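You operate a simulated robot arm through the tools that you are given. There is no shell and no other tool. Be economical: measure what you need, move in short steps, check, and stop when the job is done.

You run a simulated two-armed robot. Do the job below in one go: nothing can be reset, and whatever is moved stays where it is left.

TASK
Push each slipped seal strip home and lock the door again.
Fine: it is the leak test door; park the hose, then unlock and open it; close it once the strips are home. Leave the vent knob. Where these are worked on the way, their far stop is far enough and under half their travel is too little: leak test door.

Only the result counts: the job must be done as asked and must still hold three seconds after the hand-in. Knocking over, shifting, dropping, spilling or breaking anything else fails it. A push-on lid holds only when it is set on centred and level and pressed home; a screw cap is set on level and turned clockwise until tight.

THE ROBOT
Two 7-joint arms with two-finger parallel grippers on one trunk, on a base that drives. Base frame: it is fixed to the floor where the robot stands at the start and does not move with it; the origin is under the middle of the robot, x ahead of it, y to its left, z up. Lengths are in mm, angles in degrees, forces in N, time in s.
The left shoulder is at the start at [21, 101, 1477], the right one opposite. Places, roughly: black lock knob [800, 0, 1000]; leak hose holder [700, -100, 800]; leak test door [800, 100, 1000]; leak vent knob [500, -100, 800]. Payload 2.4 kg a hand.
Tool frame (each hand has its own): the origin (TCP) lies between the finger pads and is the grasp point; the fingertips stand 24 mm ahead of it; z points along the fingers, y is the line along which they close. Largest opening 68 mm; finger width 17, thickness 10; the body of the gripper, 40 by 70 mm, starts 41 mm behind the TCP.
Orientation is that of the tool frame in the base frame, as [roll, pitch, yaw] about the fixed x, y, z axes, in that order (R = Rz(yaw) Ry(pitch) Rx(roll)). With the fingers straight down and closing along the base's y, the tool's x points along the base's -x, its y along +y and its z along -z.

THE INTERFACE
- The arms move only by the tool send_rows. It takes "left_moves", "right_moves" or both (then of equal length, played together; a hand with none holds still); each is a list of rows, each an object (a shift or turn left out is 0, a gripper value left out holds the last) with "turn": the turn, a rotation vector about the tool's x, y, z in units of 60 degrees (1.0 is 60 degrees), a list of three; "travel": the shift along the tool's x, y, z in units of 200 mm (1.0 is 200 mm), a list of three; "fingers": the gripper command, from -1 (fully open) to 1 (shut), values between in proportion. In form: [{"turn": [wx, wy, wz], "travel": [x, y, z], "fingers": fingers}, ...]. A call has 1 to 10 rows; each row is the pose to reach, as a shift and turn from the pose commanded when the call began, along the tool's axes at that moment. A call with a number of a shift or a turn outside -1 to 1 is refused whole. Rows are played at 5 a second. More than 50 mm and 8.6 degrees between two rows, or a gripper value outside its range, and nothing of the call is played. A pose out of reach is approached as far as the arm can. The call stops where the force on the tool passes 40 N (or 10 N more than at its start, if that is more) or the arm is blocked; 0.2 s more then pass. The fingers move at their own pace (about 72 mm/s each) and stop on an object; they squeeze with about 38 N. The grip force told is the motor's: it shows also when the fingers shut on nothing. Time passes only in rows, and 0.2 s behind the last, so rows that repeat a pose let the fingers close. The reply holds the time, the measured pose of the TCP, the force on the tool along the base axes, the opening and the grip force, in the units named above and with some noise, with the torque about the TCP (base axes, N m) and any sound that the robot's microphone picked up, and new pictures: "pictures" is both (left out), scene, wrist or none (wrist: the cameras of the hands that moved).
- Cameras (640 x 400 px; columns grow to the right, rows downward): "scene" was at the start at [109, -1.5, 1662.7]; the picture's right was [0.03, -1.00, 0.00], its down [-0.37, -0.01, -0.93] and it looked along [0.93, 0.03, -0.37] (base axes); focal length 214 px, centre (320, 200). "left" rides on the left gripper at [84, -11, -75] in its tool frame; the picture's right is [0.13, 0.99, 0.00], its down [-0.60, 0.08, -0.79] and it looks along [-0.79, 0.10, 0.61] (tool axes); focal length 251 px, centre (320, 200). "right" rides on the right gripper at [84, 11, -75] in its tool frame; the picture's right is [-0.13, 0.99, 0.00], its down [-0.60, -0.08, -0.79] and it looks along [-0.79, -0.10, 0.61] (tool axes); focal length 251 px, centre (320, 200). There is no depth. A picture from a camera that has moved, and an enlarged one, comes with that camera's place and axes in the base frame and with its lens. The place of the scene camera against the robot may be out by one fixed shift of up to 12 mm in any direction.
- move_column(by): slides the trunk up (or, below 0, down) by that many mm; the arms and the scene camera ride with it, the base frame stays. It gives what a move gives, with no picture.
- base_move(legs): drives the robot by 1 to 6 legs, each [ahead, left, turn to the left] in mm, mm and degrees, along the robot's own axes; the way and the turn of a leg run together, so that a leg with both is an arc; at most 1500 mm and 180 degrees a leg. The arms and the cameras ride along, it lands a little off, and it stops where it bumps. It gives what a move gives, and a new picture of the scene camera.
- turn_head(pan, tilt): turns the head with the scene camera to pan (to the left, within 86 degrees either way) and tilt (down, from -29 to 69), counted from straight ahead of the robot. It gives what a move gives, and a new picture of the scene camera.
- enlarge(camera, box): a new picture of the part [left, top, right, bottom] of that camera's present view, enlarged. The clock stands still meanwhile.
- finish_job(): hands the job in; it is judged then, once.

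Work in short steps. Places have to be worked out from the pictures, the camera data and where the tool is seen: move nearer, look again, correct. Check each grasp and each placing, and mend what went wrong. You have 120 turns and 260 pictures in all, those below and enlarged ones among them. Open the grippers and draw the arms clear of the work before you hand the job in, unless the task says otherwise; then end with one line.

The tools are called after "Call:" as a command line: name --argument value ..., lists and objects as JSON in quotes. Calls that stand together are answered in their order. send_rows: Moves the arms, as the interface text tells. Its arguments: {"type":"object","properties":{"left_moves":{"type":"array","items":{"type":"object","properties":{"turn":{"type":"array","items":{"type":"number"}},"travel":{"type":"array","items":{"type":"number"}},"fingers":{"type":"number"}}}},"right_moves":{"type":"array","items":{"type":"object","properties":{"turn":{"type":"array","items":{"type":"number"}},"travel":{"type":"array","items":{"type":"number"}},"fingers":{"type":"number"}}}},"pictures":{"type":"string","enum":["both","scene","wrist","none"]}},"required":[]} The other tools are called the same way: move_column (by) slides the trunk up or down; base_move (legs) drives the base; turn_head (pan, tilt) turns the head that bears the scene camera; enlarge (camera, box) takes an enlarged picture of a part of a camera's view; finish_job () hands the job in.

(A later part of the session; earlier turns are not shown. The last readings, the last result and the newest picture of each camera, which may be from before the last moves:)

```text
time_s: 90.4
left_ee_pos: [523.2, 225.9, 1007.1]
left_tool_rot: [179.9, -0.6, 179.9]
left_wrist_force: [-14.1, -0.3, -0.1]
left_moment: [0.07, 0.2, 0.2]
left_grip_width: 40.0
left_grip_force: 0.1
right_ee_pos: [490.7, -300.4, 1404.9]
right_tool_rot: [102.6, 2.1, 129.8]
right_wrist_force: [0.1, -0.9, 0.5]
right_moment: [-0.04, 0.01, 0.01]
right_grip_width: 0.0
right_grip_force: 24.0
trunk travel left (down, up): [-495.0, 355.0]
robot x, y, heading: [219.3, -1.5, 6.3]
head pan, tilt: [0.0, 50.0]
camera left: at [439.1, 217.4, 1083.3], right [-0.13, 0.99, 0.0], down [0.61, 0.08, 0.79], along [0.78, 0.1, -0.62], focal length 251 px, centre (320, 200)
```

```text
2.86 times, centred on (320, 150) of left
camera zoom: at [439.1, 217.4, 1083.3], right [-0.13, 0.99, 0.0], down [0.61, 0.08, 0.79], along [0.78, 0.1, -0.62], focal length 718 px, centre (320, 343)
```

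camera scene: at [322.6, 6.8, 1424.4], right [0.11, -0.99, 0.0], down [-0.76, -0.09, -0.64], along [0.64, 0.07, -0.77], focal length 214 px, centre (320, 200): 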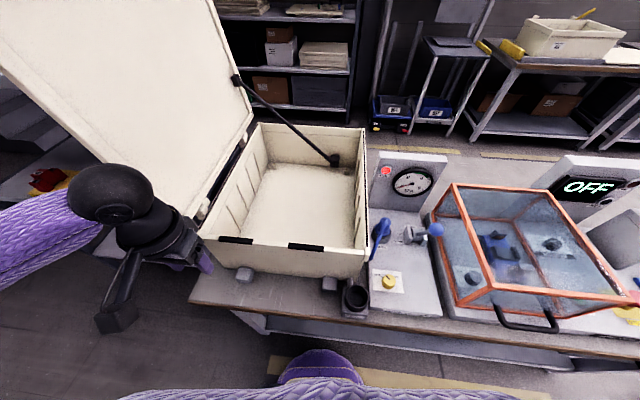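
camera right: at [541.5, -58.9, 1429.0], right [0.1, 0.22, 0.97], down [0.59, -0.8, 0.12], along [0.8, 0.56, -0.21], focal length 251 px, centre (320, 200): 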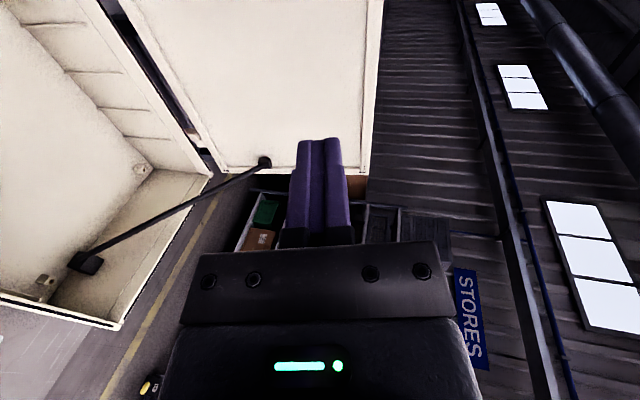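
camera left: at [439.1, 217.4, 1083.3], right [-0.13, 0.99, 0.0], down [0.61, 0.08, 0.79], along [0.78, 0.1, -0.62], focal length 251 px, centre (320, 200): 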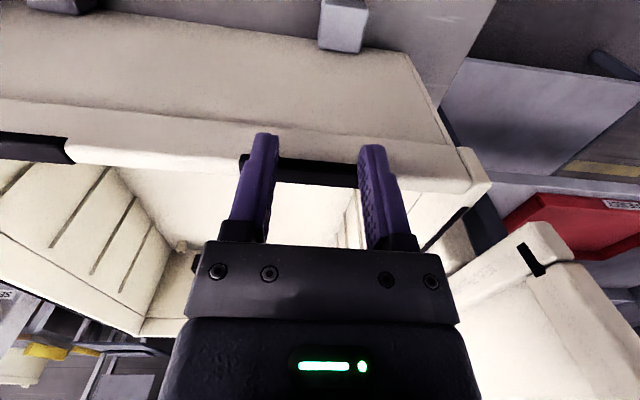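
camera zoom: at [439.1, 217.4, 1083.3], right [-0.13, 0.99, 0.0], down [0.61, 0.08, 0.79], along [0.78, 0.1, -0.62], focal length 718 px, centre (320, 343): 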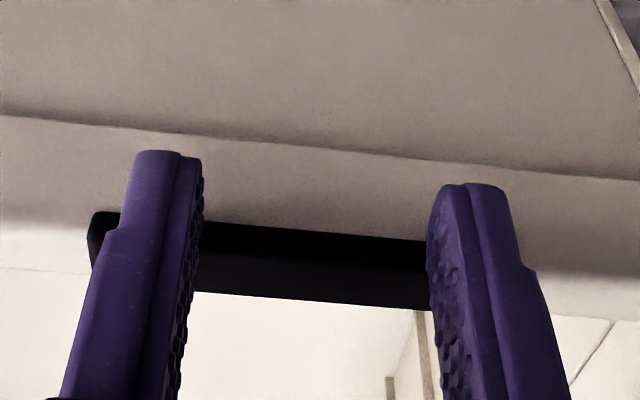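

Both strips are home at the same stop. Next, I'll bring the left hand out and up around to the lid's outer side, fingers pointing +x, to push it closed.

Call:
send_rows --left_moves '[{"travel": [0.15, 0, 0]}, {"travel": [0.3, 0.05, -0.15], "turn": [0, -0.1, 0]}, {"travel": [0.45, 0.15, -0.3], "turn": [0, -0.23, 0]}, {"travel": [0.5, 0.25, -0.45], "turn": [0, -0.36, 0], "fingers": 1}, {"travel": [0.5, 0.35, -0.6], "turn": [0, -0.49, 0]}, {"travel": [0.5, 0.45, -0.75], "turn": [0, -0.62, 0]}, {"travel": [0.5, 0.5, -0.85], "turn": [0, -0.75, 0]}]' --pictures "none"

Call:
send_rows --left_moves '[{"travel": [-0.09, 0.1, -0.04], "turn": [0, -0.125, 0]}, {"travel": [-0.18, 0.2, -0.07], "turn": [0, -0.25, 0]}, {"travel": [-0.28, 0.3, -0.11], "turn": [0, -0.375, 0]}, {"travel": [-0.37, 0.4, -0.15], "turn": [0, -0.5, 0]}, {"travel": [-0.46, 0.5, -0.18], "turn": [0, -0.625, 0]}, {"travel": [-0.555, 0.57, -0.22], "turn": [0, -0.75, 0]}]' --pictures "both"

```text
time_s: 92.0
left_ee_pos: [432.6, 338.0, 1177.4]
left_tool_rot: [180.0, 44.8, 179.9]
left_wrist_force: [0.4, -0.6, 0.4]
left_moment: [0.0, -0.01, -0.01]
left_grip_width: 0.0
left_grip_force: 23.2
left hand out of reach, approached as far as the arm can: row 4, 5, 6, 7
right_ee_pos: [493.2, -299.2, 1404.5]
right_tool_rot: [102.7, 2.0, 129.7]
right_wrist_force: [0.2, 0.0, 0.0]
right_moment: [-0.01, 0.04, -0.03]
right_grip_width: 0.0
right_grip_force: 23.9
trunk travel left (down, up): [-495.0, 355.0]
robot x, y, heading: [221.4, -1.6, 6.3]
head pan, tilt: [0.0, 50.0]
```

```text
time_s: 93.4
left_ee_pos: [479.8, 450.2, 1288.4]
left_tool_rot: [176.4, 89.6, 176.4]
left_wrist_force: [-0.2, 0.0, 0.4]
left_moment: [0.03, 0.01, 0.03]
left_grip_width: 0.0
left_grip_force: 23.7
right_ee_pos: [493.8, -299.4, 1404.5]
right_tool_rot: [102.7, 2.0, 129.8]
right_wrist_force: [-0.4, -1.1, -0.6]
right_moment: [0.01, -0.03, 0.03]
right_grip_width: 0.1
right_grip_force: 23.5
trunk travel left (down, up): [-495.0, 355.0]
robot x, y, heading: [219.2, -1.4, 6.4]
head pan, tilt: [0.0, 50.0]
camera scene: at [322.9, 6.7, 1424.4], right [0.11, -0.99, 0.0], down [-0.76, -0.09, -0.64], along [0.64, 0.07, -0.77], focal length 214 px, centre (320, 200)
camera left: at [404.0, 441.6, 1204.8], right [0.0, 0.99, -0.13], down [-0.79, 0.08, 0.61], along [0.61, 0.1, 0.78], focal length 251 px, centre (320, 200)
```

scene: 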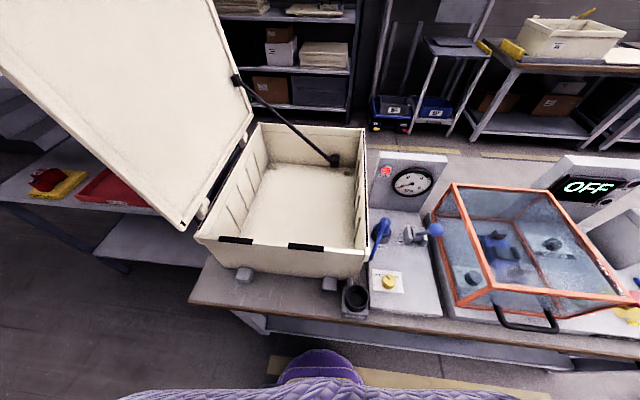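
left: 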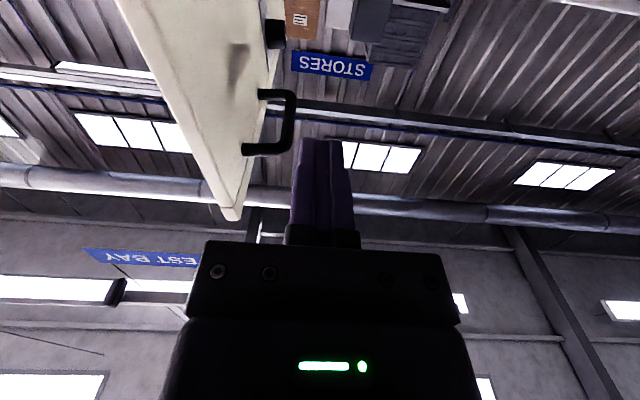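

The left fingers are on the outer side of the lid. Advancing +x beside the lid, then pushing toward −y.

Call:
send_rows --left_moves '[{"travel": [0, 0, 0.19], "fingers": 1}, {"travel": [0, 0, 0.36]}, {"travel": [0, -0.15, 0.36]}, {"travel": [0, -0.3, 0.36]}, {"travel": [0, -0.45, 0.36]}, {"travel": [0, -0.6, 0.36]}, {"travel": [0, -0.75, 0.36]}, {"travel": [0.02, -0.9, 0.36]}, {"travel": [0.04, -1.0, 0.36]}]' --pictures "scene"

```text
time_s: 95.4
left_ee_pos: [565.2, 257.7, 1278.0]
left_tool_rot: [175.9, 89.5, 175.8]
left_wrist_force: [-0.3, -0.2, -0.4]
left_moment: [0.02, -0.01, -0.02]
left_grip_width: 0.1
left_grip_force: 23.5
left hand out of reach, approached as far as the arm can: row 8, 9
right_ee_pos: [494.0, -300.9, 1405.3]
right_tool_rot: [102.8, 2.0, 129.7]
right_wrist_force: [-0.1, 0.2, 0.3]
right_moment: [0.03, -0.01, -0.02]
right_grip_width: 0.0
right_grip_force: 23.5
trunk travel left (down, up): [-495.0, 355.0]
robot x, y, heading: [222.2, 6.5, 6.5]
head pan, tilt: [0.0, 50.0]
camera scene: at [323.3, 6.3, 1424.3], right [0.11, -0.99, 0.0], down [-0.76, -0.08, -0.64], along [0.64, 0.07, -0.77], focal length 214 px, centre (320, 200)
```

scene: 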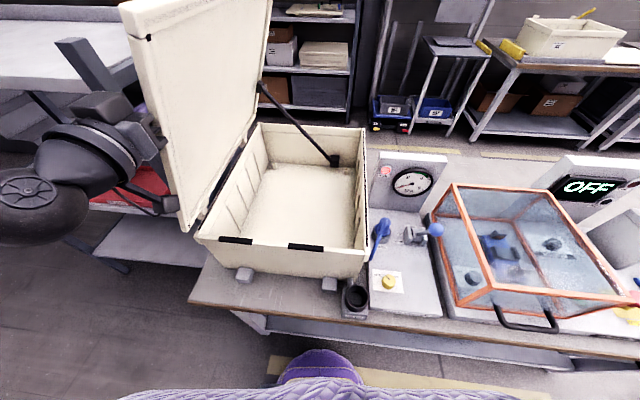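

The lid is at ~80° and the arm is getting too folded. I'll yaw the tool 40° toward −y so the wrist sits further out, then keep pushing.

Call:
send_rows --left_moves '[{"travel": [0, 0.05, 0], "turn": [0.13, 0, 0]}, {"travel": [0, 0.05, 0], "turn": [0.26, 0, 0]}, {"travel": [0, 0.05, 0], "turn": [0.39, 0, 0]}, {"travel": [0, 0.05, 0], "turn": [0.52, 0, 0]}, {"travel": [0, 0.05, 0], "turn": [0.65, 0, 0]}]' --pictures "both"

```text
time_s: 96.6
left_ee_pos: [565.4, 268.2, 1278.5]
left_tool_rot: [-141.1, 89.5, 179.6]
left_wrist_force: [-1.0, 0.5, 0.1]
left_moment: [0.02, 0.0, 0.02]
left_grip_width: 0.1
left_grip_force: 23.6
left hand out of reach, approached as far as the arm can: row 4
right_ee_pos: [494.1, -299.3, 1403.3]
right_tool_rot: [102.7, 2.0, 129.6]
right_wrist_force: [-0.7, 0.3, 0.4]
right_moment: [0.01, 0.03, 0.03]
right_grip_width: 0.0
right_grip_force: 23.2
trunk travel left (down, up): [-495.0, 355.0]
robot x, y, heading: [223.5, 1.8, 6.3]
head pan, tilt: [0.0, 50.0]
camera scene: at [323.4, 6.7, 1424.3], right [0.11, -0.99, 0.0], down [-0.76, -0.09, -0.64], along [0.64, 0.07, -0.77], focal length 214 px, centre (320, 200)
camera left: at [498.3, 308.0, 1195.4], right [0.62, 0.77, -0.13], down [-0.56, 0.56, 0.61], along [0.54, -0.3, 0.78], focal length 251 px, centre (320, 200)
```

scene: 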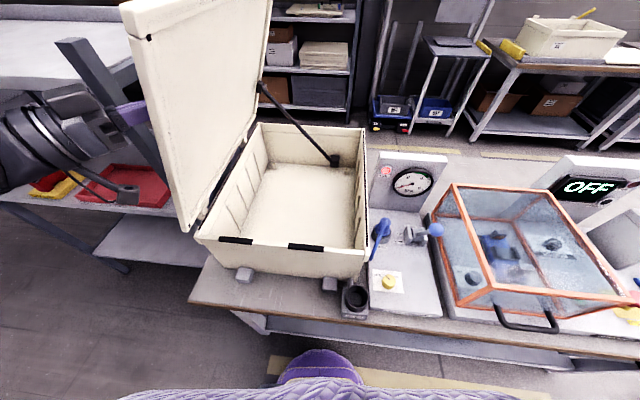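
left: 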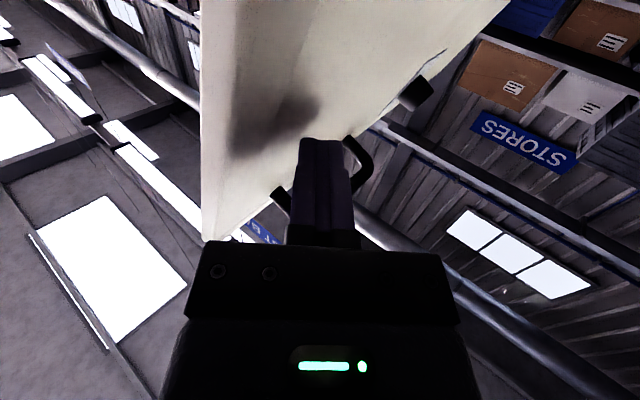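

Call:
send_rows --left_moves '[{"travel": [0.03, -0.11, 0.09]}, {"travel": [0.06, -0.22, 0.19]}, {"travel": [0.09, -0.34, 0.28]}, {"travel": [0.13, -0.454, 0.378]}, {"travel": [0.22, -0.53, 0.44]}, {"travel": [0.31, -0.6, 0.49]}, {"travel": [0.4, -0.655, 0.544]}]' --pictures "both"

```text
time_s: 98.2
left_ee_pos: [566.7, 96.6, 1199.2]
left_tool_rot: [-146.0, 89.5, 174.9]
left_wrist_force: [-0.5, 0.2, -0.5]
left_moment: [0.03, 0.03, 0.0]
left_grip_width: 0.0
left_grip_force: 23.9
left hand out of reach, approached as far as the arm can: row 3
right_ee_pos: [495.1, -300.8, 1403.8]
right_tool_rot: [102.7, 2.0, 129.8]
right_wrist_force: [0.1, 0.8, 0.9]
right_moment: [-0.02, -0.01, 0.02]
right_grip_width: 0.1
right_grip_force: 24.0
trunk travel left (down, up): [-495.0, 355.0]
robot x, y, heading: [220.5, -1.4, 6.2]
head pan, tilt: [0.0, 50.0]
camera scene: at [323.3, 6.1, 1424.3], right [0.11, -0.99, 0.0], down [-0.76, -0.08, -0.64], along [0.64, 0.07, -0.77], focal length 214 px, centre (320, 200)
camera left: at [499.4, 137.5, 1115.2], right [0.62, 0.77, -0.13], down [-0.56, 0.56, 0.61], along [0.54, -0.31, 0.78], focal length 251 px, centre (320, 200)
```

scene: 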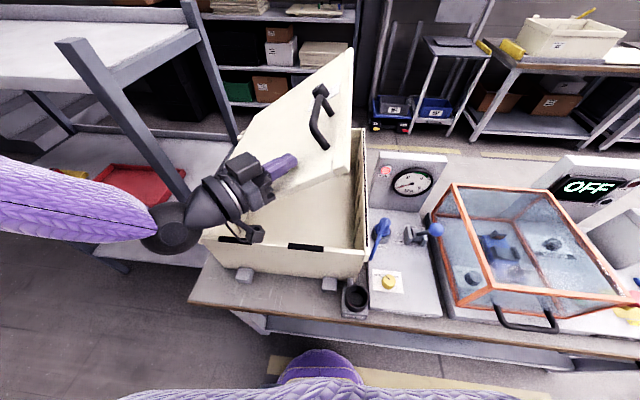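
left: 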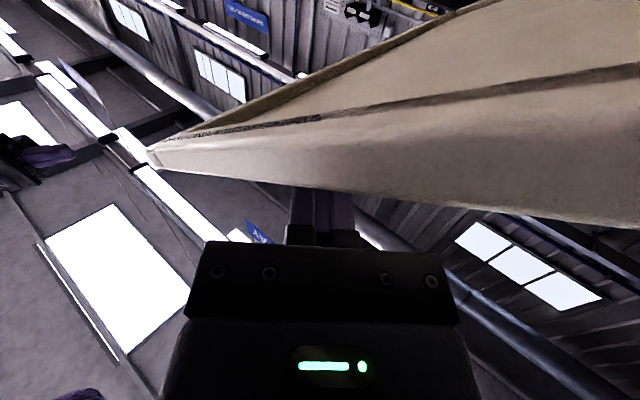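

The lid is at ~45° and holds. I'll take the left hand up and back, then turn the robot left again so the right hand can press the lid shut and lock it.

Call:
send_rows --left_moves '[{"travel": [-0.2, 0, -0.05]}, {"travel": [-0.4, 0, -0.15]}, {"travel": [-0.55, 0, -0.3]}, {"travel": [-0.7, 0, -0.45]}, {"travel": [-0.85, 0, -0.6]}]' --pictures "scene"

```text
time_s: 99.4
left_ee_pos: [480.2, 177.4, 1372.6]
left_tool_rot: [-141.8, 89.3, 179.1]
left_wrist_force: [-0.2, -0.6, 0.8]
left_moment: [0.04, 0.08, 0.03]
left_grip_width: 0.0
left_grip_force: 23.0
left hand out of reach, approached as far as the arm can: row 3, 4, 5
right_ee_pos: [492.8, -301.1, 1404.4]
right_tool_rot: [102.7, 2.1, 129.6]
right_wrist_force: [-0.3, -0.4, -0.1]
right_moment: [0.0, -0.01, 0.01]
right_grip_width: 0.0
right_grip_force: 23.8
trunk travel left (down, up): [-495.0, 355.0]
robot x, y, heading: [218.8, -0.6, 6.5]
head pan, tilt: [0.0, 50.0]
camera scene: at [321.4, 6.2, 1424.5], right [0.11, -0.99, 0.0], down [-0.76, -0.08, -0.64], along [0.64, 0.07, -0.77], focal length 214 px, centre (320, 200)
```

scene: 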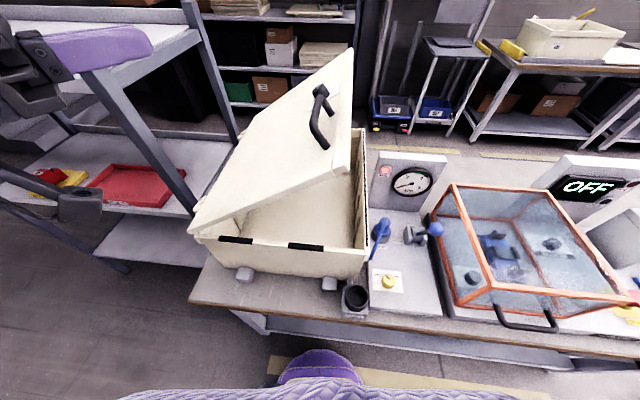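

Call:
base_move --legs '[[0, 0, 49]]'

Call:
turn_head --pan -55 --tilt 50

```text
time_s: 102.0
left_ee_pos: [257.3, 313.7, 1373.9]
left_tool_rot: [-148.1, 89.5, -138.1]
left_wrist_force: [-0.9, 0.6, 0.3]
left_moment: [-0.01, 0.0, 0.01]
left_grip_width: 0.2
left_grip_force: 23.6
right_ee_pos: [626.7, 10.5, 1404.5]
right_tool_rot: [102.6, 1.9, 178.8]
right_wrist_force: [-0.1, -0.1, 0.2]
right_moment: [0.02, -0.04, -0.02]
right_grip_width: 0.0
right_grip_force: 23.8
trunk travel left (down, up): [-495.0, 355.0]
robot x, y, heading: [221.9, 0.1, 55.3]
head pan, tilt: [0.0, 50.0]
camera scene: at [281.2, 76.1, 1424.4], right [0.82, -0.57, 0.0], down [-0.43, -0.63, -0.64], along [0.36, 0.53, -0.77], focal length 214 px, centre (320, 200)
```

scene: 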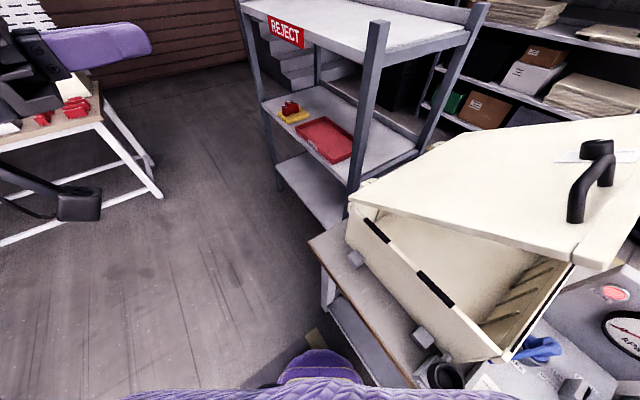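

```text
time_s: 103.3
left_ee_pos: [256.7, 313.0, 1373.7]
left_tool_rot: [-148.4, 89.6, -138.5]
left_wrist_force: [0.0, 0.4, 1.0]
left_moment: [0.01, 0.01, 0.01]
left_grip_width: 0.1
left_grip_force: 23.5
right_ee_pos: [627.4, 10.2, 1404.3]
right_tool_rot: [102.6, 2.0, 178.8]
right_wrist_force: [0.6, 0.1, 0.4]
right_moment: [0.01, 0.0, -0.03]
right_grip_width: 0.0
right_grip_force: 24.0
trunk travel left (down, up): [-495.0, 355.0]
robot x, y, heading: [220.3, 0.2, 55.6]
head pan, tilt: [-55.0, 50.0]
camera scene: at [314.6, 13.3, 1424.4], right [0.01, -1.0, 0.0], down [-0.77, -0.01, -0.64], along [0.64, 0.01, -0.77], focal length 214 px, centre (320, 200)
```

scene: 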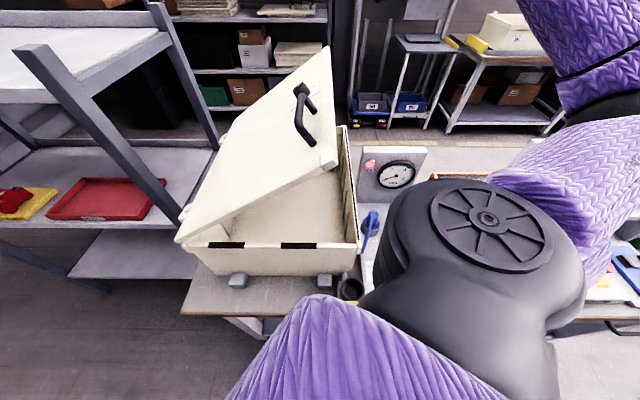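

Call:
send_rows --right_moves '[{"travel": [0, 0, 0], "turn": [0.14, 0, 0]}, {"travel": [0, 0, 0], "turn": [0.28, 0, 0]}, {"travel": [0, 0.01, 0.05], "turn": [0.42, 0, 0]}, {"travel": [0, 0.02, 0.1], "turn": [0.56, 0, 0]}, {"travel": [0, 0.03, 0.16], "turn": [0.7, 0, 0]}, {"travel": [0, 0.05, 0.22], "turn": [0.84, 0, 0]}, {"travel": [0, 0.065, 0.29], "turn": [0.98, 0, 0]}]' --pictures "both"

```text
time_s: 104.9
left_ee_pos: [257.1, 313.1, 1373.6]
left_tool_rot: [-144.5, 89.5, -134.6]
left_wrist_force: [0.2, 0.1, -0.5]
left_moment: [0.0, 0.04, -0.01]
left_grip_width: 0.0
left_grip_force: 22.9
right_ee_pos: [628.6, 71.0, 1404.9]
right_tool_rot: [161.6, 2.0, 178.8]
right_wrist_force: [0.5, -1.0, 0.7]
right_moment: [0.01, 0.0, 0.0]
right_grip_width: 0.0
right_grip_force: 23.5
trunk travel left (down, up): [-495.0, 355.0]
robot x, y, heading: [219.6, -1.1, 55.3]
head pan, tilt: [-55.0, 50.0]
camera scene: at [314.5, 14.2, 1424.4], right [0.01, -1.0, 0.0], down [-0.77, -0.01, -0.64], along [0.64, 0.0, -0.77], focal length 214 px, centre (320, 200)
camera right: at [540.9, 58.0, 1476.5], right [0.14, 0.94, 0.32], down [0.57, -0.34, 0.75], along [0.81, 0.08, -0.58], focal length 251 px, centre (320, 200)
```

scene: 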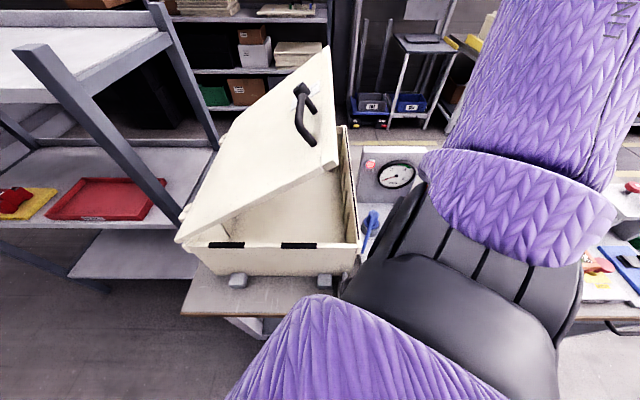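
right: 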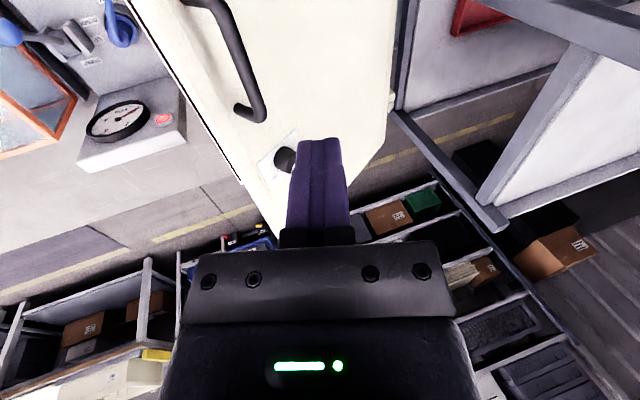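

To avoid the handle I'll push at x≈546, just off the handle's near end. Moving there with fingers straight down.

Call:
send_rows --right_moves '[{"travel": [0.14, 0, 0.05], "turn": [0.08, 0, 0]}, {"travel": [0.28, 0, 0.15], "turn": [0.15, 0, 0]}, {"travel": [0.415, -0.01, 0.3], "turn": [0.23, 0, 0]}, {"travel": [0.415, -0.033, 0.49], "turn": [0.3, 0, 0]}]' --pictures "both"

```text
time_s: 105.9
left_ee_pos: [256.6, 312.5, 1375.1]
left_tool_rot: [-148.5, 89.4, -138.5]
left_wrist_force: [0.1, -0.5, -0.3]
left_moment: [0.01, 0.01, 0.01]
left_grip_width: 0.0
left_grip_force: 23.8
right_ee_pos: [548.8, 97.1, 1306.3]
right_tool_rot: [179.6, 2.0, 178.8]
right_wrist_force: [0.2, 0.6, 0.4]
right_moment: [0.01, 0.03, 0.02]
right_grip_width: 0.1
right_grip_force: 24.2
trunk travel left (down, up): [-495.0, 355.0]
robot x, y, heading: [220.3, -0.2, 55.4]
head pan, tilt: [-55.0, 50.0]
camera scene: at [315.1, 13.7, 1424.3], right [0.01, -1.0, 0.0], down [-0.77, -0.01, -0.64], along [0.64, 0.0, -0.77], focal length 214 px, centre (320, 200)
camera right: at [462.3, 107.8, 1378.4], right [0.15, 0.99, 0.01], down [0.57, -0.1, 0.81], along [0.81, -0.11, -0.58], focal length 251 px, centre (320, 200)
```

scene: 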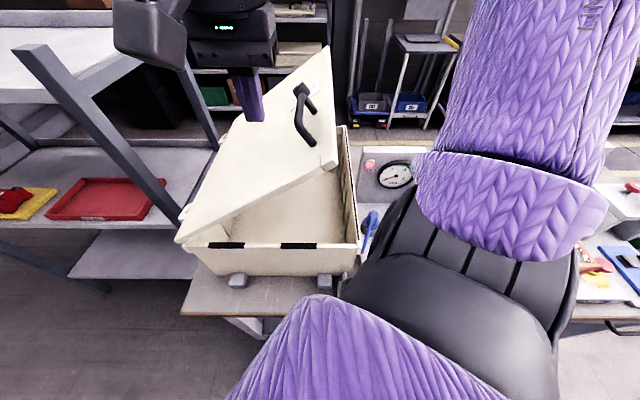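
right: 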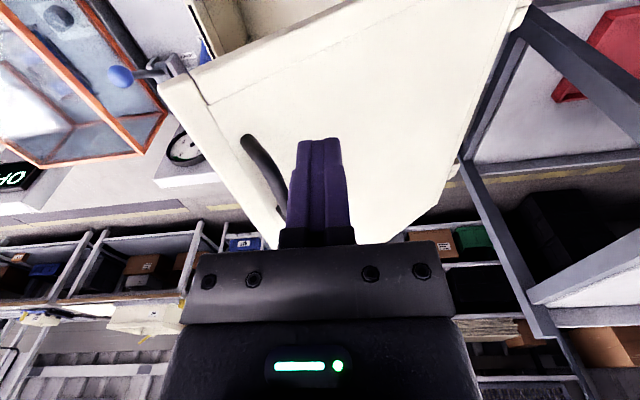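

Pushing straight down on the lid.

Call:
send_rows --right_moves '[{"travel": [0, 0, 0.15]}, {"travel": [0, 0, 0.28]}, {"travel": [0, 0, 0.4]}, {"travel": [0, 0, 0.52]}, {"travel": [0, 0, 0.64]}, {"travel": [0, 0, 0.76]}, {"travel": [0, 0, 0.88]}, {"travel": [0, 0, 1.0]}]' --pictures "both"

```text
time_s: 107.7
left_ee_pos: [257.4, 313.4, 1374.3]
left_tool_rot: [-148.1, 89.6, -138.2]
left_wrist_force: [-0.3, -0.5, 0.0]
left_moment: [0.02, -0.01, -0.02]
left_grip_width: 0.0
left_grip_force: 23.3
right_ee_pos: [555.7, 96.4, 1105.8]
right_tool_rot: [179.5, 2.0, 178.7]
right_wrist_force: [0.4, 0.1, 0.2]
right_moment: [0.02, 0.0, -0.05]
right_grip_width: 0.0
right_grip_force: 23.6
trunk travel left (down, up): [-495.0, 355.0]
robot x, y, heading: [221.6, 4.5, 55.5]
head pan, tilt: [-55.0, 50.0]
camera scene: at [314.8, 13.5, 1424.3], right [0.01, -1.0, 0.0], down [-0.77, -0.01, -0.64], along [0.64, 0.0, -0.77], focal length 214 px, centre (320, 200)
camera right: at [469.4, 108.0, 1179.2], right [0.15, 0.99, 0.01], down [0.57, -0.1, 0.81], along [0.81, -0.11, -0.58], focal length 251 px, centre (320, 200)
```

scene: 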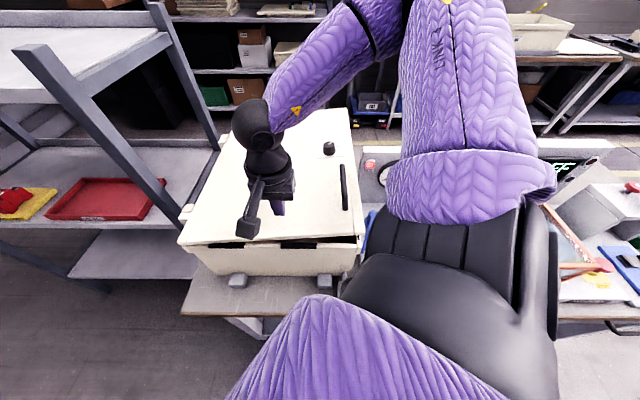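
right: 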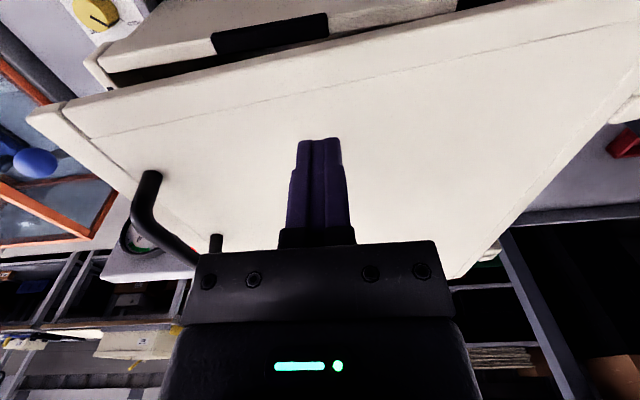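

Continue down the last ~70 mm until it seats.

Call:
send_rows --right_moves '[{"travel": [0, 0, 0.1]}, {"travel": [0, 0, 0.18]}, {"travel": [0, 0, 0.24]}, {"travel": [0, 0, 0.3]}, {"travel": [0, 0, 0.34]}, {"travel": [0, 0, 0.37]}, {"travel": [0, 0, 0.4]}]' --pictures "both"

```text
time_s: 109.3
left_ee_pos: [255.2, 310.8, 1375.5]
left_tool_rot: [-154.3, 89.7, -144.4]
left_wrist_force: [0.8, 0.6, 0.2]
left_moment: [0.01, 0.0, -0.01]
left_grip_width: 0.0
left_grip_force: 23.9
right_ee_pos: [558.7, 98.8, 1030.9]
right_tool_rot: [179.1, 2.5, 178.8]
right_wrist_force: [-2.1, -8.5, 29.2]
right_moment: [-0.27, 0.25, 0.15]
right_grip_width: 0.0
right_grip_force: 24.1
trunk travel left (down, up): [-495.0, 355.0]
robot x, y, heading: [220.2, 0.7, 55.4]
head pan, tilt: [-55.0, 50.0]
stopped in row 7 (right hand): the force on the tool passed its limit at 50 N (the readings are from after the stop); the commanded pose is now the measured one
camera scene: at [312.6, 11.3, 1424.9], right [0.01, -1.0, 0.0], down [-0.77, 0.0, -0.64], along [0.64, 0.01, -0.77], focal length 214 px, centre (320, 200)
camera right: at [471.5, 108.9, 1103.0], right [0.15, 0.99, 0.02], down [0.57, -0.1, 0.82], along [0.81, -0.11, -0.58], focal length 251 px, centre (320, 200)
```

scene: 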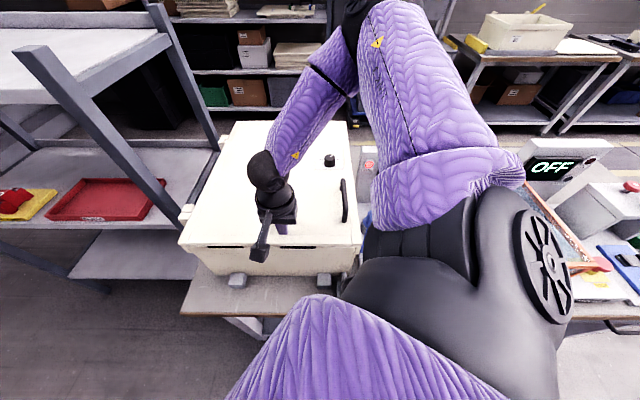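
right: 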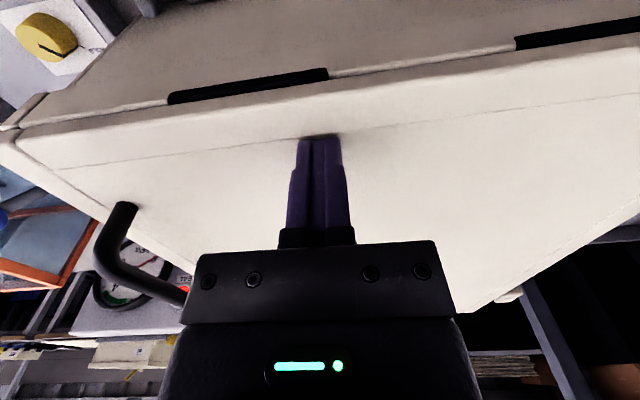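

It seated at 50 N. I'll check the seam up close.

Call:
enlarge --camera "scene" --box '[170, 200, 380, 290]'

Call:
enlarge --camera "right" --box '[0, 0, 400, 240]'

```text
3.05 times, centred on (275, 245) of scene
camera zoom: at [312.6, 11.3, 1424.9], right [0.01, -1.0, 0.0], down [-0.77, 0.0, -0.64], along [0.64, 0.01, -0.77], focal length 654 px, centre (457, 63)
```

zoom: 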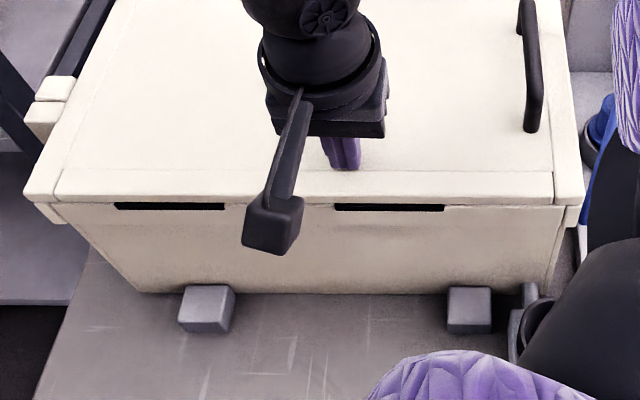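

```text
1.60 times, centred on (200, 120) of right
camera zoom: at [471.5, 108.9, 1103.0], right [0.15, 0.99, 0.02], down [0.57, -0.1, 0.82], along [0.81, -0.11, -0.58], focal length 402 px, centre (512, 328)
```

zoom: 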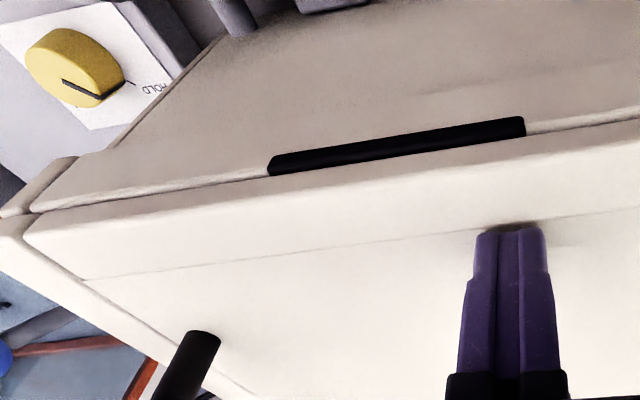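

The door is closed with both strips level. Now to the lock: lift the hand, lower the column 45 mm as before, and move over the knob.

Call:
send_rows --right_moves '[{"travel": [0, 0, -0.2]}, {"travel": [0, 0, -0.4]}, {"travel": [0, 0, -0.65]}]' --pictures "none"

Call:
move_column --by -45

Call:
send_rows --right_moves '[{"travel": [-0.2, -0.1, 0], "turn": [0, 0, 0.13], "fingers": -0.6}, {"travel": [-0.4, -0.2, 0], "turn": [0, 0, 0.26]}, {"travel": [-0.6, -0.32, 0], "turn": [0, 0, 0.39]}, {"travel": [-0.8, -0.44, 0], "turn": [0, 0, 0.52]}, {"travel": [-1.0, -0.54, 0], "turn": [0, 0, 0.65]}, {"travel": [-1.0, -0.54, 0], "turn": [0, 0, 0.78]}, {"travel": [-1.0, -0.54, 0], "turn": [0, 0, 0.91]}, {"travel": [-1.0, -0.54, 0], "turn": [0, 0, 1.0]}]' --pictures "wrist"

```text
time_s: 110.1
left_ee_pos: [256.3, 311.5, 1374.7]
left_tool_rot: [-148.7, 89.6, -138.8]
left_wrist_force: [-0.7, 0.6, 0.0]
left_moment: [0.02, -0.05, 0.0]
left_grip_width: 0.0
left_grip_force: 23.4
right_ee_pos: [554.5, 97.9, 1160.0]
right_tool_rot: [179.2, 2.4, 178.8]
right_wrist_force: [0.0, -0.9, 0.3]
right_moment: [-0.01, -0.02, 0.0]
right_grip_width: 0.0
right_grip_force: 23.5
trunk travel left (down, up): [-495.0, 355.0]
robot x, y, heading: [219.8, 0.5, 55.3]
head pan, tilt: [-55.0, 50.0]
```

```text
time_s: 111.0
left_ee_pos: [258.0, 314.8, 1329.6]
left_tool_rot: [-149.7, 89.5, -139.9]
left_wrist_force: [-0.1, -0.8, -0.1]
left_moment: [-0.02, 0.01, 0.0]
left_grip_width: 0.0
left_grip_force: 23.6
right_ee_pos: [555.3, 97.8, 1114.4]
right_tool_rot: [179.2, 2.3, 178.8]
right_wrist_force: [0.1, -0.1, -0.2]
right_moment: [-0.02, 0.01, 0.03]
right_grip_width: 0.2
right_grip_force: 23.1
trunk travel left (down, up): [-450.0, 400.0]
robot x, y, heading: [218.3, 0.7, 55.2]
head pan, tilt: [-55.0, 50.0]
```

```text
time_s: 112.8
left_ee_pos: [257.4, 314.5, 1329.4]
left_tool_rot: [-150.2, 89.3, -140.5]
left_wrist_force: [0.1, 0.0, 0.4]
left_moment: [-0.02, -0.01, 0.03]
left_grip_width: 0.0
left_grip_force: 23.9
right_ee_pos: [753.4, -15.0, 1121.1]
right_tool_rot: [177.6, 0.5, 118.7]
right_wrist_force: [-0.6, 0.5, 0.4]
right_moment: [0.0, -0.03, -0.03]
right_grip_width: 54.5
right_grip_force: 0.0
trunk travel left (down, up): [-450.0, 400.0]
robot x, y, heading: [221.0, 5.3, 55.5]
head pan, tilt: [-55.0, 50.0]
camera right: at [718.6, 62.6, 1196.1], right [0.93, 0.36, 0.04], down [0.19, -0.58, 0.79], along [0.31, -0.73, -0.61], focal length 251 px, centre (320, 200)
```

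right: 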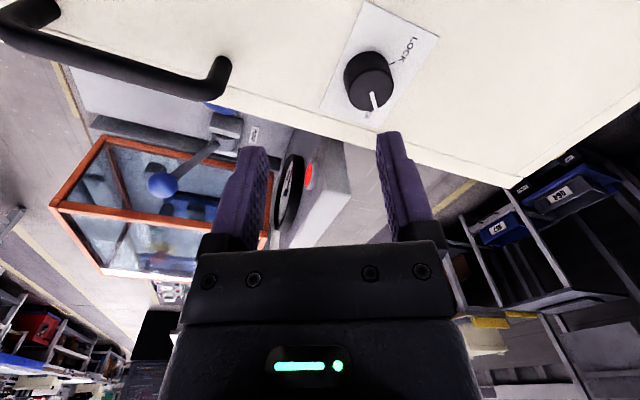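

Call:
send_rows --right_moves '[{"travel": [-0.01, 0.04, 0.05], "turn": [0, 0, 0.13]}, {"travel": [-0.02, 0.08, 0.1], "turn": [0, 0, 0.26]}, {"travel": [-0.03, 0.12, 0.15], "turn": [0, 0, 0.39]}, {"travel": [-0.04, 0.16, 0.2], "turn": [0, 0, 0.52]}, {"travel": [-0.042, 0.17, 0.23], "turn": [0, 0, 0.65]}]' --pictures "wrist"

```text
time_s: 114.0
left_ee_pos: [257.1, 315.2, 1329.4]
left_tool_rot: [-149.9, 89.5, -140.2]
left_wrist_force: [0.6, 0.3, 0.7]
left_moment: [0.0, 0.0, -0.02]
left_grip_width: 0.2
left_grip_force: 23.3
right_ee_pos: [788.0, -4.7, 1077.3]
right_tool_rot: [177.8, -1.1, 79.7]
right_wrist_force: [0.1, -0.9, 0.1]
right_moment: [0.01, -0.01, 0.02]
right_grip_width: 54.5
right_grip_force: 0.0
trunk travel left (down, up): [-450.0, 400.0]
robot x, y, heading: [221.2, 0.6, 55.4]
head pan, tilt: [-55.0, 50.0]
camera right: at [811.1, 74.4, 1154.2], right [0.95, -0.31, 0.04], down [-0.22, -0.59, 0.78], along [-0.22, -0.75, -0.63], focal length 251 px, centre (320, 200)
```

right: 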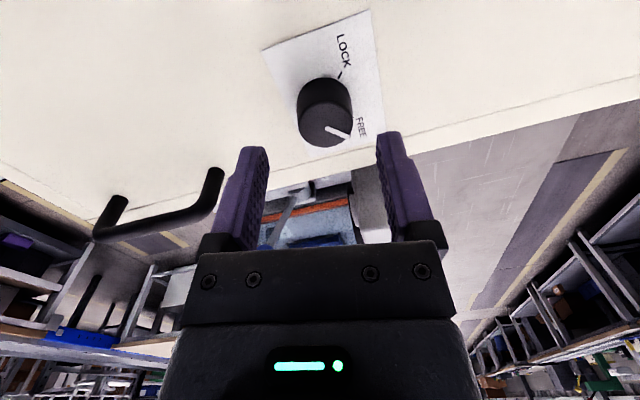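

The pointer is on FREE. Lowering, gripping, and turning counter-clockwise.

Call:
send_rows --right_moves '[{"travel": [0, 0.01, 0.1]}, {"travel": [0, 0.01, 0.168]}, {"travel": [0, 0.01, 0.168], "fingers": 1}, {"travel": [0, 0.01, 0.168], "fingers": 1}, {"travel": [0, 0.01, 0.168], "fingers": 1}, {"travel": [0, 0.01, 0.168], "turn": [0, 0, -0.13]}, {"travel": [0, 0.01, 0.168], "turn": [0, 0, -0.26]}, {"travel": [0, 0.01, 0.168], "turn": [0, 0, -0.39]}, {"travel": [0, 0.01, 0.168], "turn": [0, 0, -0.52]}, {"travel": [0, 0.01, 0.168], "turn": [0, 0, -0.65]}]' --pictures "wrist"

```text
time_s: 116.2
left_ee_pos: [255.5, 315.0, 1331.2]
left_tool_rot: [-145.7, 89.6, -135.8]
left_wrist_force: [0.0, -0.4, 0.7]
left_moment: [-0.03, -0.02, 0.03]
left_grip_width: 0.0
left_grip_force: 23.5
right_ee_pos: [790.4, -5.2, 1042.4]
right_tool_rot: [177.7, 0.5, 118.9]
right_wrist_force: [-13.1, 0.4, -3.5]
right_moment: [0.93, 1.18, -0.01]
right_grip_width: 31.9
right_grip_force: 45.0
trunk travel left (down, up): [-450.0, 400.0]
robot x, y, heading: [221.9, 1.7, 55.3]
head pan, tilt: [-55.0, 50.0]
camera right: at [755.3, 72.1, 1118.3], right [0.93, 0.37, 0.04], down [0.19, -0.58, 0.79], along [0.31, -0.73, -0.61], focal length 251 px, centre (320, 200)
```

right: 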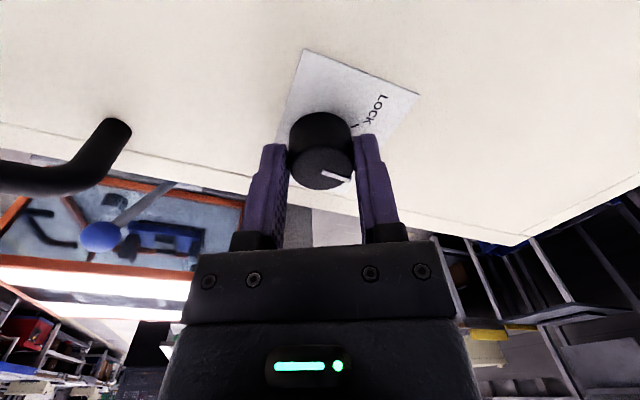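

Turned ~39° with the knob following. Continuing counter-clockwise.

Call:
send_rows --right_moves '[{"turn": [0, 0, -0.13], "fingers": 1}, {"turn": [0, 0, -0.26]}, {"turn": [0, 0, -0.39]}, {"turn": [0, 0, -0.52]}, {"turn": [0, 0, -0.65]}, {"turn": [0, 0, -0.78]}, {"turn": [0, 0, -0.91]}]' --pictures "wrist"

```text
time_s: 117.8
left_ee_pos: [254.5, 311.4, 1329.5]
left_tool_rot: [-148.6, 89.5, -139.0]
left_wrist_force: [-0.3, -0.4, -0.1]
left_moment: [-0.01, 0.0, 0.03]
left_grip_width: 0.5
left_grip_force: 23.7
right_ee_pos: [788.2, -9.6, 1044.1]
right_tool_rot: [179.1, 2.3, 173.4]
right_wrist_force: [-21.8, -14.0, -4.4]
right_moment: [-0.57, 0.12, -0.79]
right_grip_width: 31.9
right_grip_force: 45.1
trunk travel left (down, up): [-450.0, 400.0]
robot x, y, heading: [221.1, -3.6, 55.3]
head pan, tilt: [-55.0, 50.0]
camera right: at [703.4, 10.6, 1116.2], right [0.24, 0.97, 0.02], down [0.56, -0.16, 0.82], along [0.79, -0.19, -0.58], focal length 251 px, centre (320, 200)
```

right: 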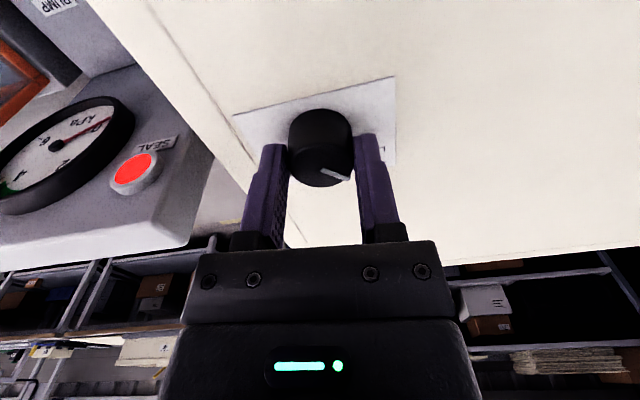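

Torque of −0.79 N·m suggests it's at or near the LOCK stop. I'll release and look.

Call:
send_rows --right_moves '[{"fingers": -0.4}, {"fingers": -0.6}, {"travel": [0, 0, -0.1], "fingers": -0.6}, {"travel": [0, 0, -0.2]}]' --pictures "none"

Call:
enlarge --camera "right" --box '[220, 50, 420, 220]'

Call:
enlarge --camera "scene" --box '[290, 110, 400, 200]'

```text
time_s: 118.8
left_ee_pos: [256.8, 314.5, 1328.5]
left_tool_rot: [-149.9, 89.4, -140.1]
left_wrist_force: [0.5, 0.3, 0.0]
left_moment: [0.0, 0.02, 0.0]
left_grip_width: 0.0
left_grip_force: 23.8
right_ee_pos: [790.2, -4.5, 1083.4]
right_tool_rot: [179.0, 2.4, 173.4]
right_wrist_force: [-0.4, -0.1, 1.2]
right_moment: [-0.01, 0.03, 0.0]
right_grip_width: 54.2
right_grip_force: 0.1
trunk travel left (down, up): [-450.0, 400.0]
robot x, y, heading: [222.3, -0.8, 55.3]
head pan, tilt: [-55.0, 50.0]
```

```text
2.35 times, centred on (320, 135) of right
camera zoom: at [704.5, 13.7, 1155.6], right [0.24, 0.97, 0.02], down [0.56, -0.16, 0.82], along [0.79, -0.18, -0.58], focal length 592 px, centre (320, 353)
```

zoom: 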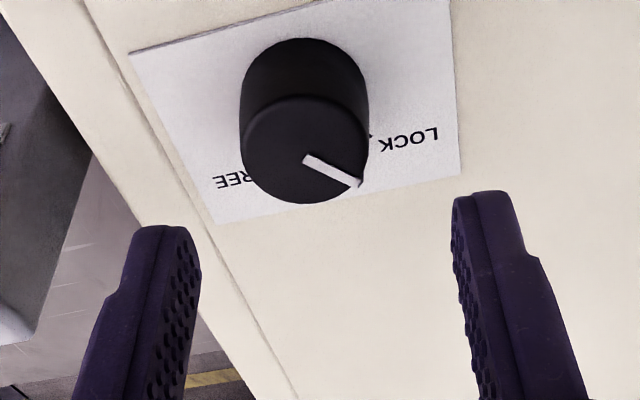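

```text
4.44 times, centred on (345, 155) of scene
camera zoom: at [317.2, 17.0, 1379.2], right [0.01, -1.0, 0.0], down [-0.77, -0.01, -0.64], along [0.64, 0.0, -0.77], focal length 953 px, centre (209, 400)
```

zoom: 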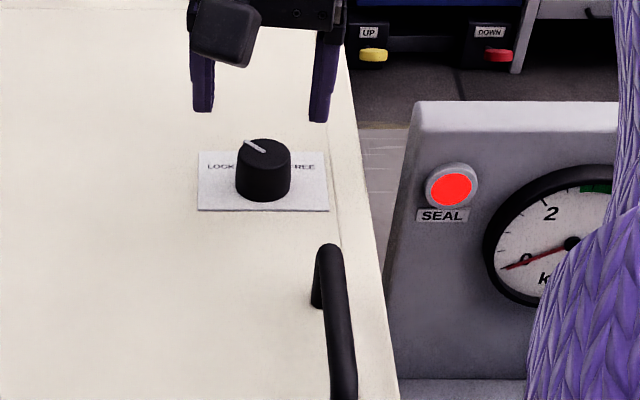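

The pointer seems ~10° short of its original LOCK position. I'll rotate the hand back 40° clockwise, regrip, and turn to the stop again.

Call:
send_rows --right_moves '[{"travel": [0.01, -0.01, 0], "turn": [0, 0, 0.13]}, {"travel": [0.01, -0.01, 0], "turn": [0, 0, 0.26]}, {"travel": [0.01, -0.01, 0], "turn": [0, 0, 0.39]}, {"travel": [0.01, -0.01, 0], "turn": [0, 0, 0.52]}, {"travel": [0.01, -0.01, 0.1], "turn": [0, 0, 0.6]}, {"travel": [0.01, -0.01, 0.2], "turn": [0, 0, 0.6]}, {"travel": [0.01, -0.01, 0.2], "turn": [0, 0, 0.6], "fingers": 1}, {"travel": [0.01, -0.01, 0.2], "turn": [0, 0, 0.6], "fingers": 1}, {"travel": [0.01, -0.01, 0.2], "turn": [0, 0, 0.6], "fingers": 1}]' --pictures "wrist"

Call:
send_rows --right_moves '[{"turn": [0, 0, -0.1], "fingers": 1}, {"turn": [0, 0, -0.2]}, {"turn": [0, 0, -0.3]}, {"turn": [0, 0, -0.4]}, {"turn": [0, 0, -0.5]}]' --pictures "wrist"

```text
time_s: 120.8
left_ee_pos: [257.8, 315.0, 1328.9]
left_tool_rot: [-150.6, 89.4, -140.8]
left_wrist_force: [-0.2, -0.3, -0.4]
left_moment: [0.02, -0.02, -0.02]
left_grip_width: 0.0
left_grip_force: 23.3
right_ee_pos: [789.9, -6.8, 1041.9]
right_tool_rot: [177.8, 1.2, 137.4]
right_wrist_force: [1.1, 1.6, -3.3]
right_moment: [0.04, -0.18, -0.04]
right_grip_width: 32.4
right_grip_force: 44.9
trunk travel left (down, up): [-450.0, 400.0]
robot x, y, heading: [217.7, 1.2, 55.4]
head pan, tilt: [-55.0, 50.0]
camera right: at [731.9, 56.2, 1116.1], right [0.77, 0.64, 0.04], down [0.36, -0.48, 0.8], along [0.53, -0.6, -0.6], focal length 251 px, centre (320, 200)
```

right: 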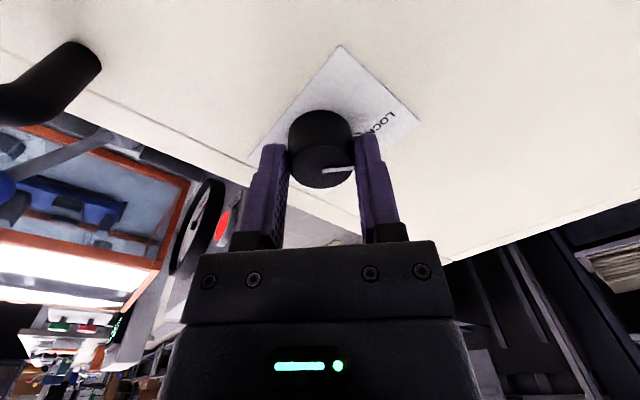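

```text
time_s: 122.0
left_ee_pos: [256.8, 313.6, 1330.2]
left_tool_rot: [-151.4, 89.5, -141.7]
left_wrist_force: [-0.3, 0.3, 0.0]
left_moment: [-0.01, -0.01, 0.03]
left_grip_width: 0.0
left_grip_force: 23.8
right_ee_pos: [788.3, -8.0, 1043.4]
right_tool_rot: [178.9, 2.2, 167.4]
right_wrist_force: [-3.3, -6.3, 3.2]
right_moment: [-0.12, 0.14, -0.53]
right_grip_width: 31.8
right_grip_force: 44.7
trunk travel left (down, up): [-450.0, 400.0]
robot x, y, heading: [221.1, 1.5, 55.2]
head pan, tilt: [-55.0, 50.0]
camera right: at [705.5, 19.3, 1115.4], right [0.34, 0.94, 0.03], down [0.54, -0.22, 0.81], along [0.77, -0.26, -0.58], focal length 251 px, centre (320, 200)
```

right: 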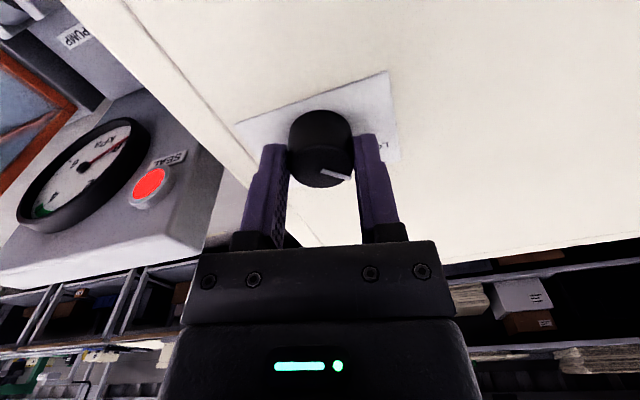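

The knob slips at −0.53 N·m, so it's against the LOCK stop. Releasing and withdrawing.

Call:
send_rows --right_moves '[{"fingers": -0.4}, {"fingers": -0.6}, {"travel": [0, 0, -0.2], "fingers": -0.6}, {"travel": [0, 0, -0.4]}, {"travel": [0.2, 0, -0.5]}, {"travel": [0.4, 0, -0.6]}, {"travel": [0.6, 0, -0.7]}, {"travel": [0.8, 0, -0.75]}, {"travel": [1.0, 0, -0.8]}]' --pictures "both"

Call:
enlarge --camera "scene" --box '[290, 110, 400, 200]'

```text
time_s: 124.0
left_ee_pos: [258.6, 314.7, 1329.2]
left_tool_rot: [-148.4, 89.4, -138.5]
left_wrist_force: [-1.3, -0.5, -0.2]
left_moment: [-0.02, 0.0, 0.0]
left_grip_width: 0.0
left_grip_force: 23.5
right_ee_pos: [586.3, 36.8, 1196.9]
right_tool_rot: [178.8, 2.2, 167.3]
right_wrist_force: [0.4, 0.1, -0.4]
right_moment: [0.02, 0.01, 0.01]
right_grip_width: 54.5
right_grip_force: 0.1
trunk travel left (down, up): [-450.0, 400.0]
robot x, y, heading: [222.7, 0.1, 55.1]
head pan, tilt: [-55.0, 50.0]
camera scene: at [316.8, 17.0, 1379.2], right [0.01, -1.0, 0.0], down [-0.77, -0.01, -0.64], along [0.64, 0.0, -0.77], focal length 214 px, centre (320, 200)
camera right: at [503.1, 63.1, 1268.7], right [0.34, 0.94, 0.03], down [0.54, -0.22, 0.81], along [0.77, -0.27, -0.58], focal length 251 px, centre (320, 200)
```

scene: 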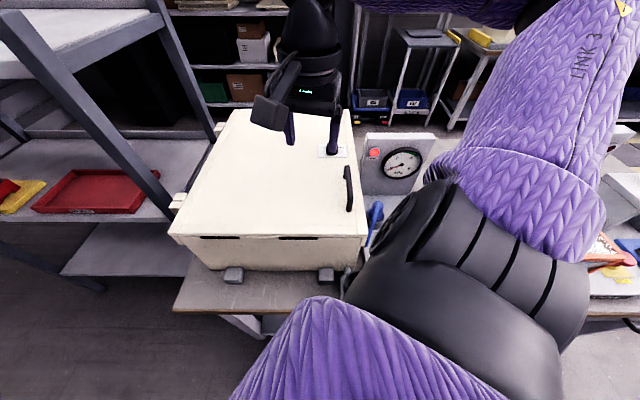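
right: 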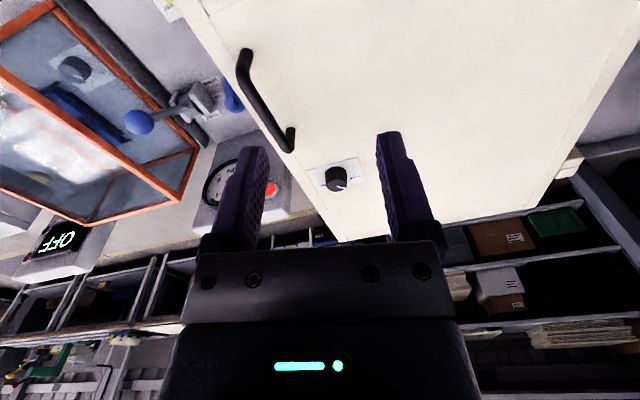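

```text
4.44 times, centred on (345, 155) of scene
camera zoom: at [316.8, 17.0, 1379.2], right [0.01, -1.0, 0.0], down [-0.77, -0.01, -0.64], along [0.64, 0.0, -0.77], focal length 953 px, centre (209, 400)
```

zoom: 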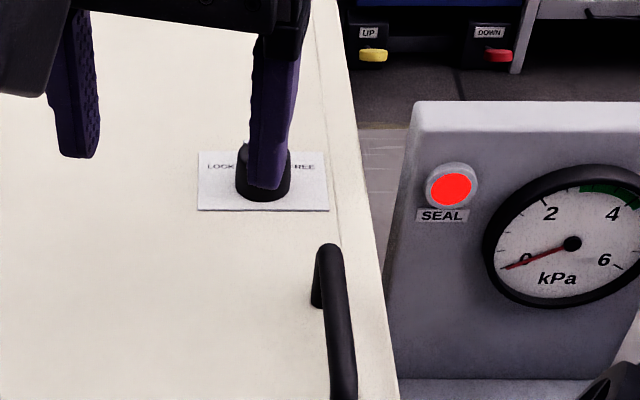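

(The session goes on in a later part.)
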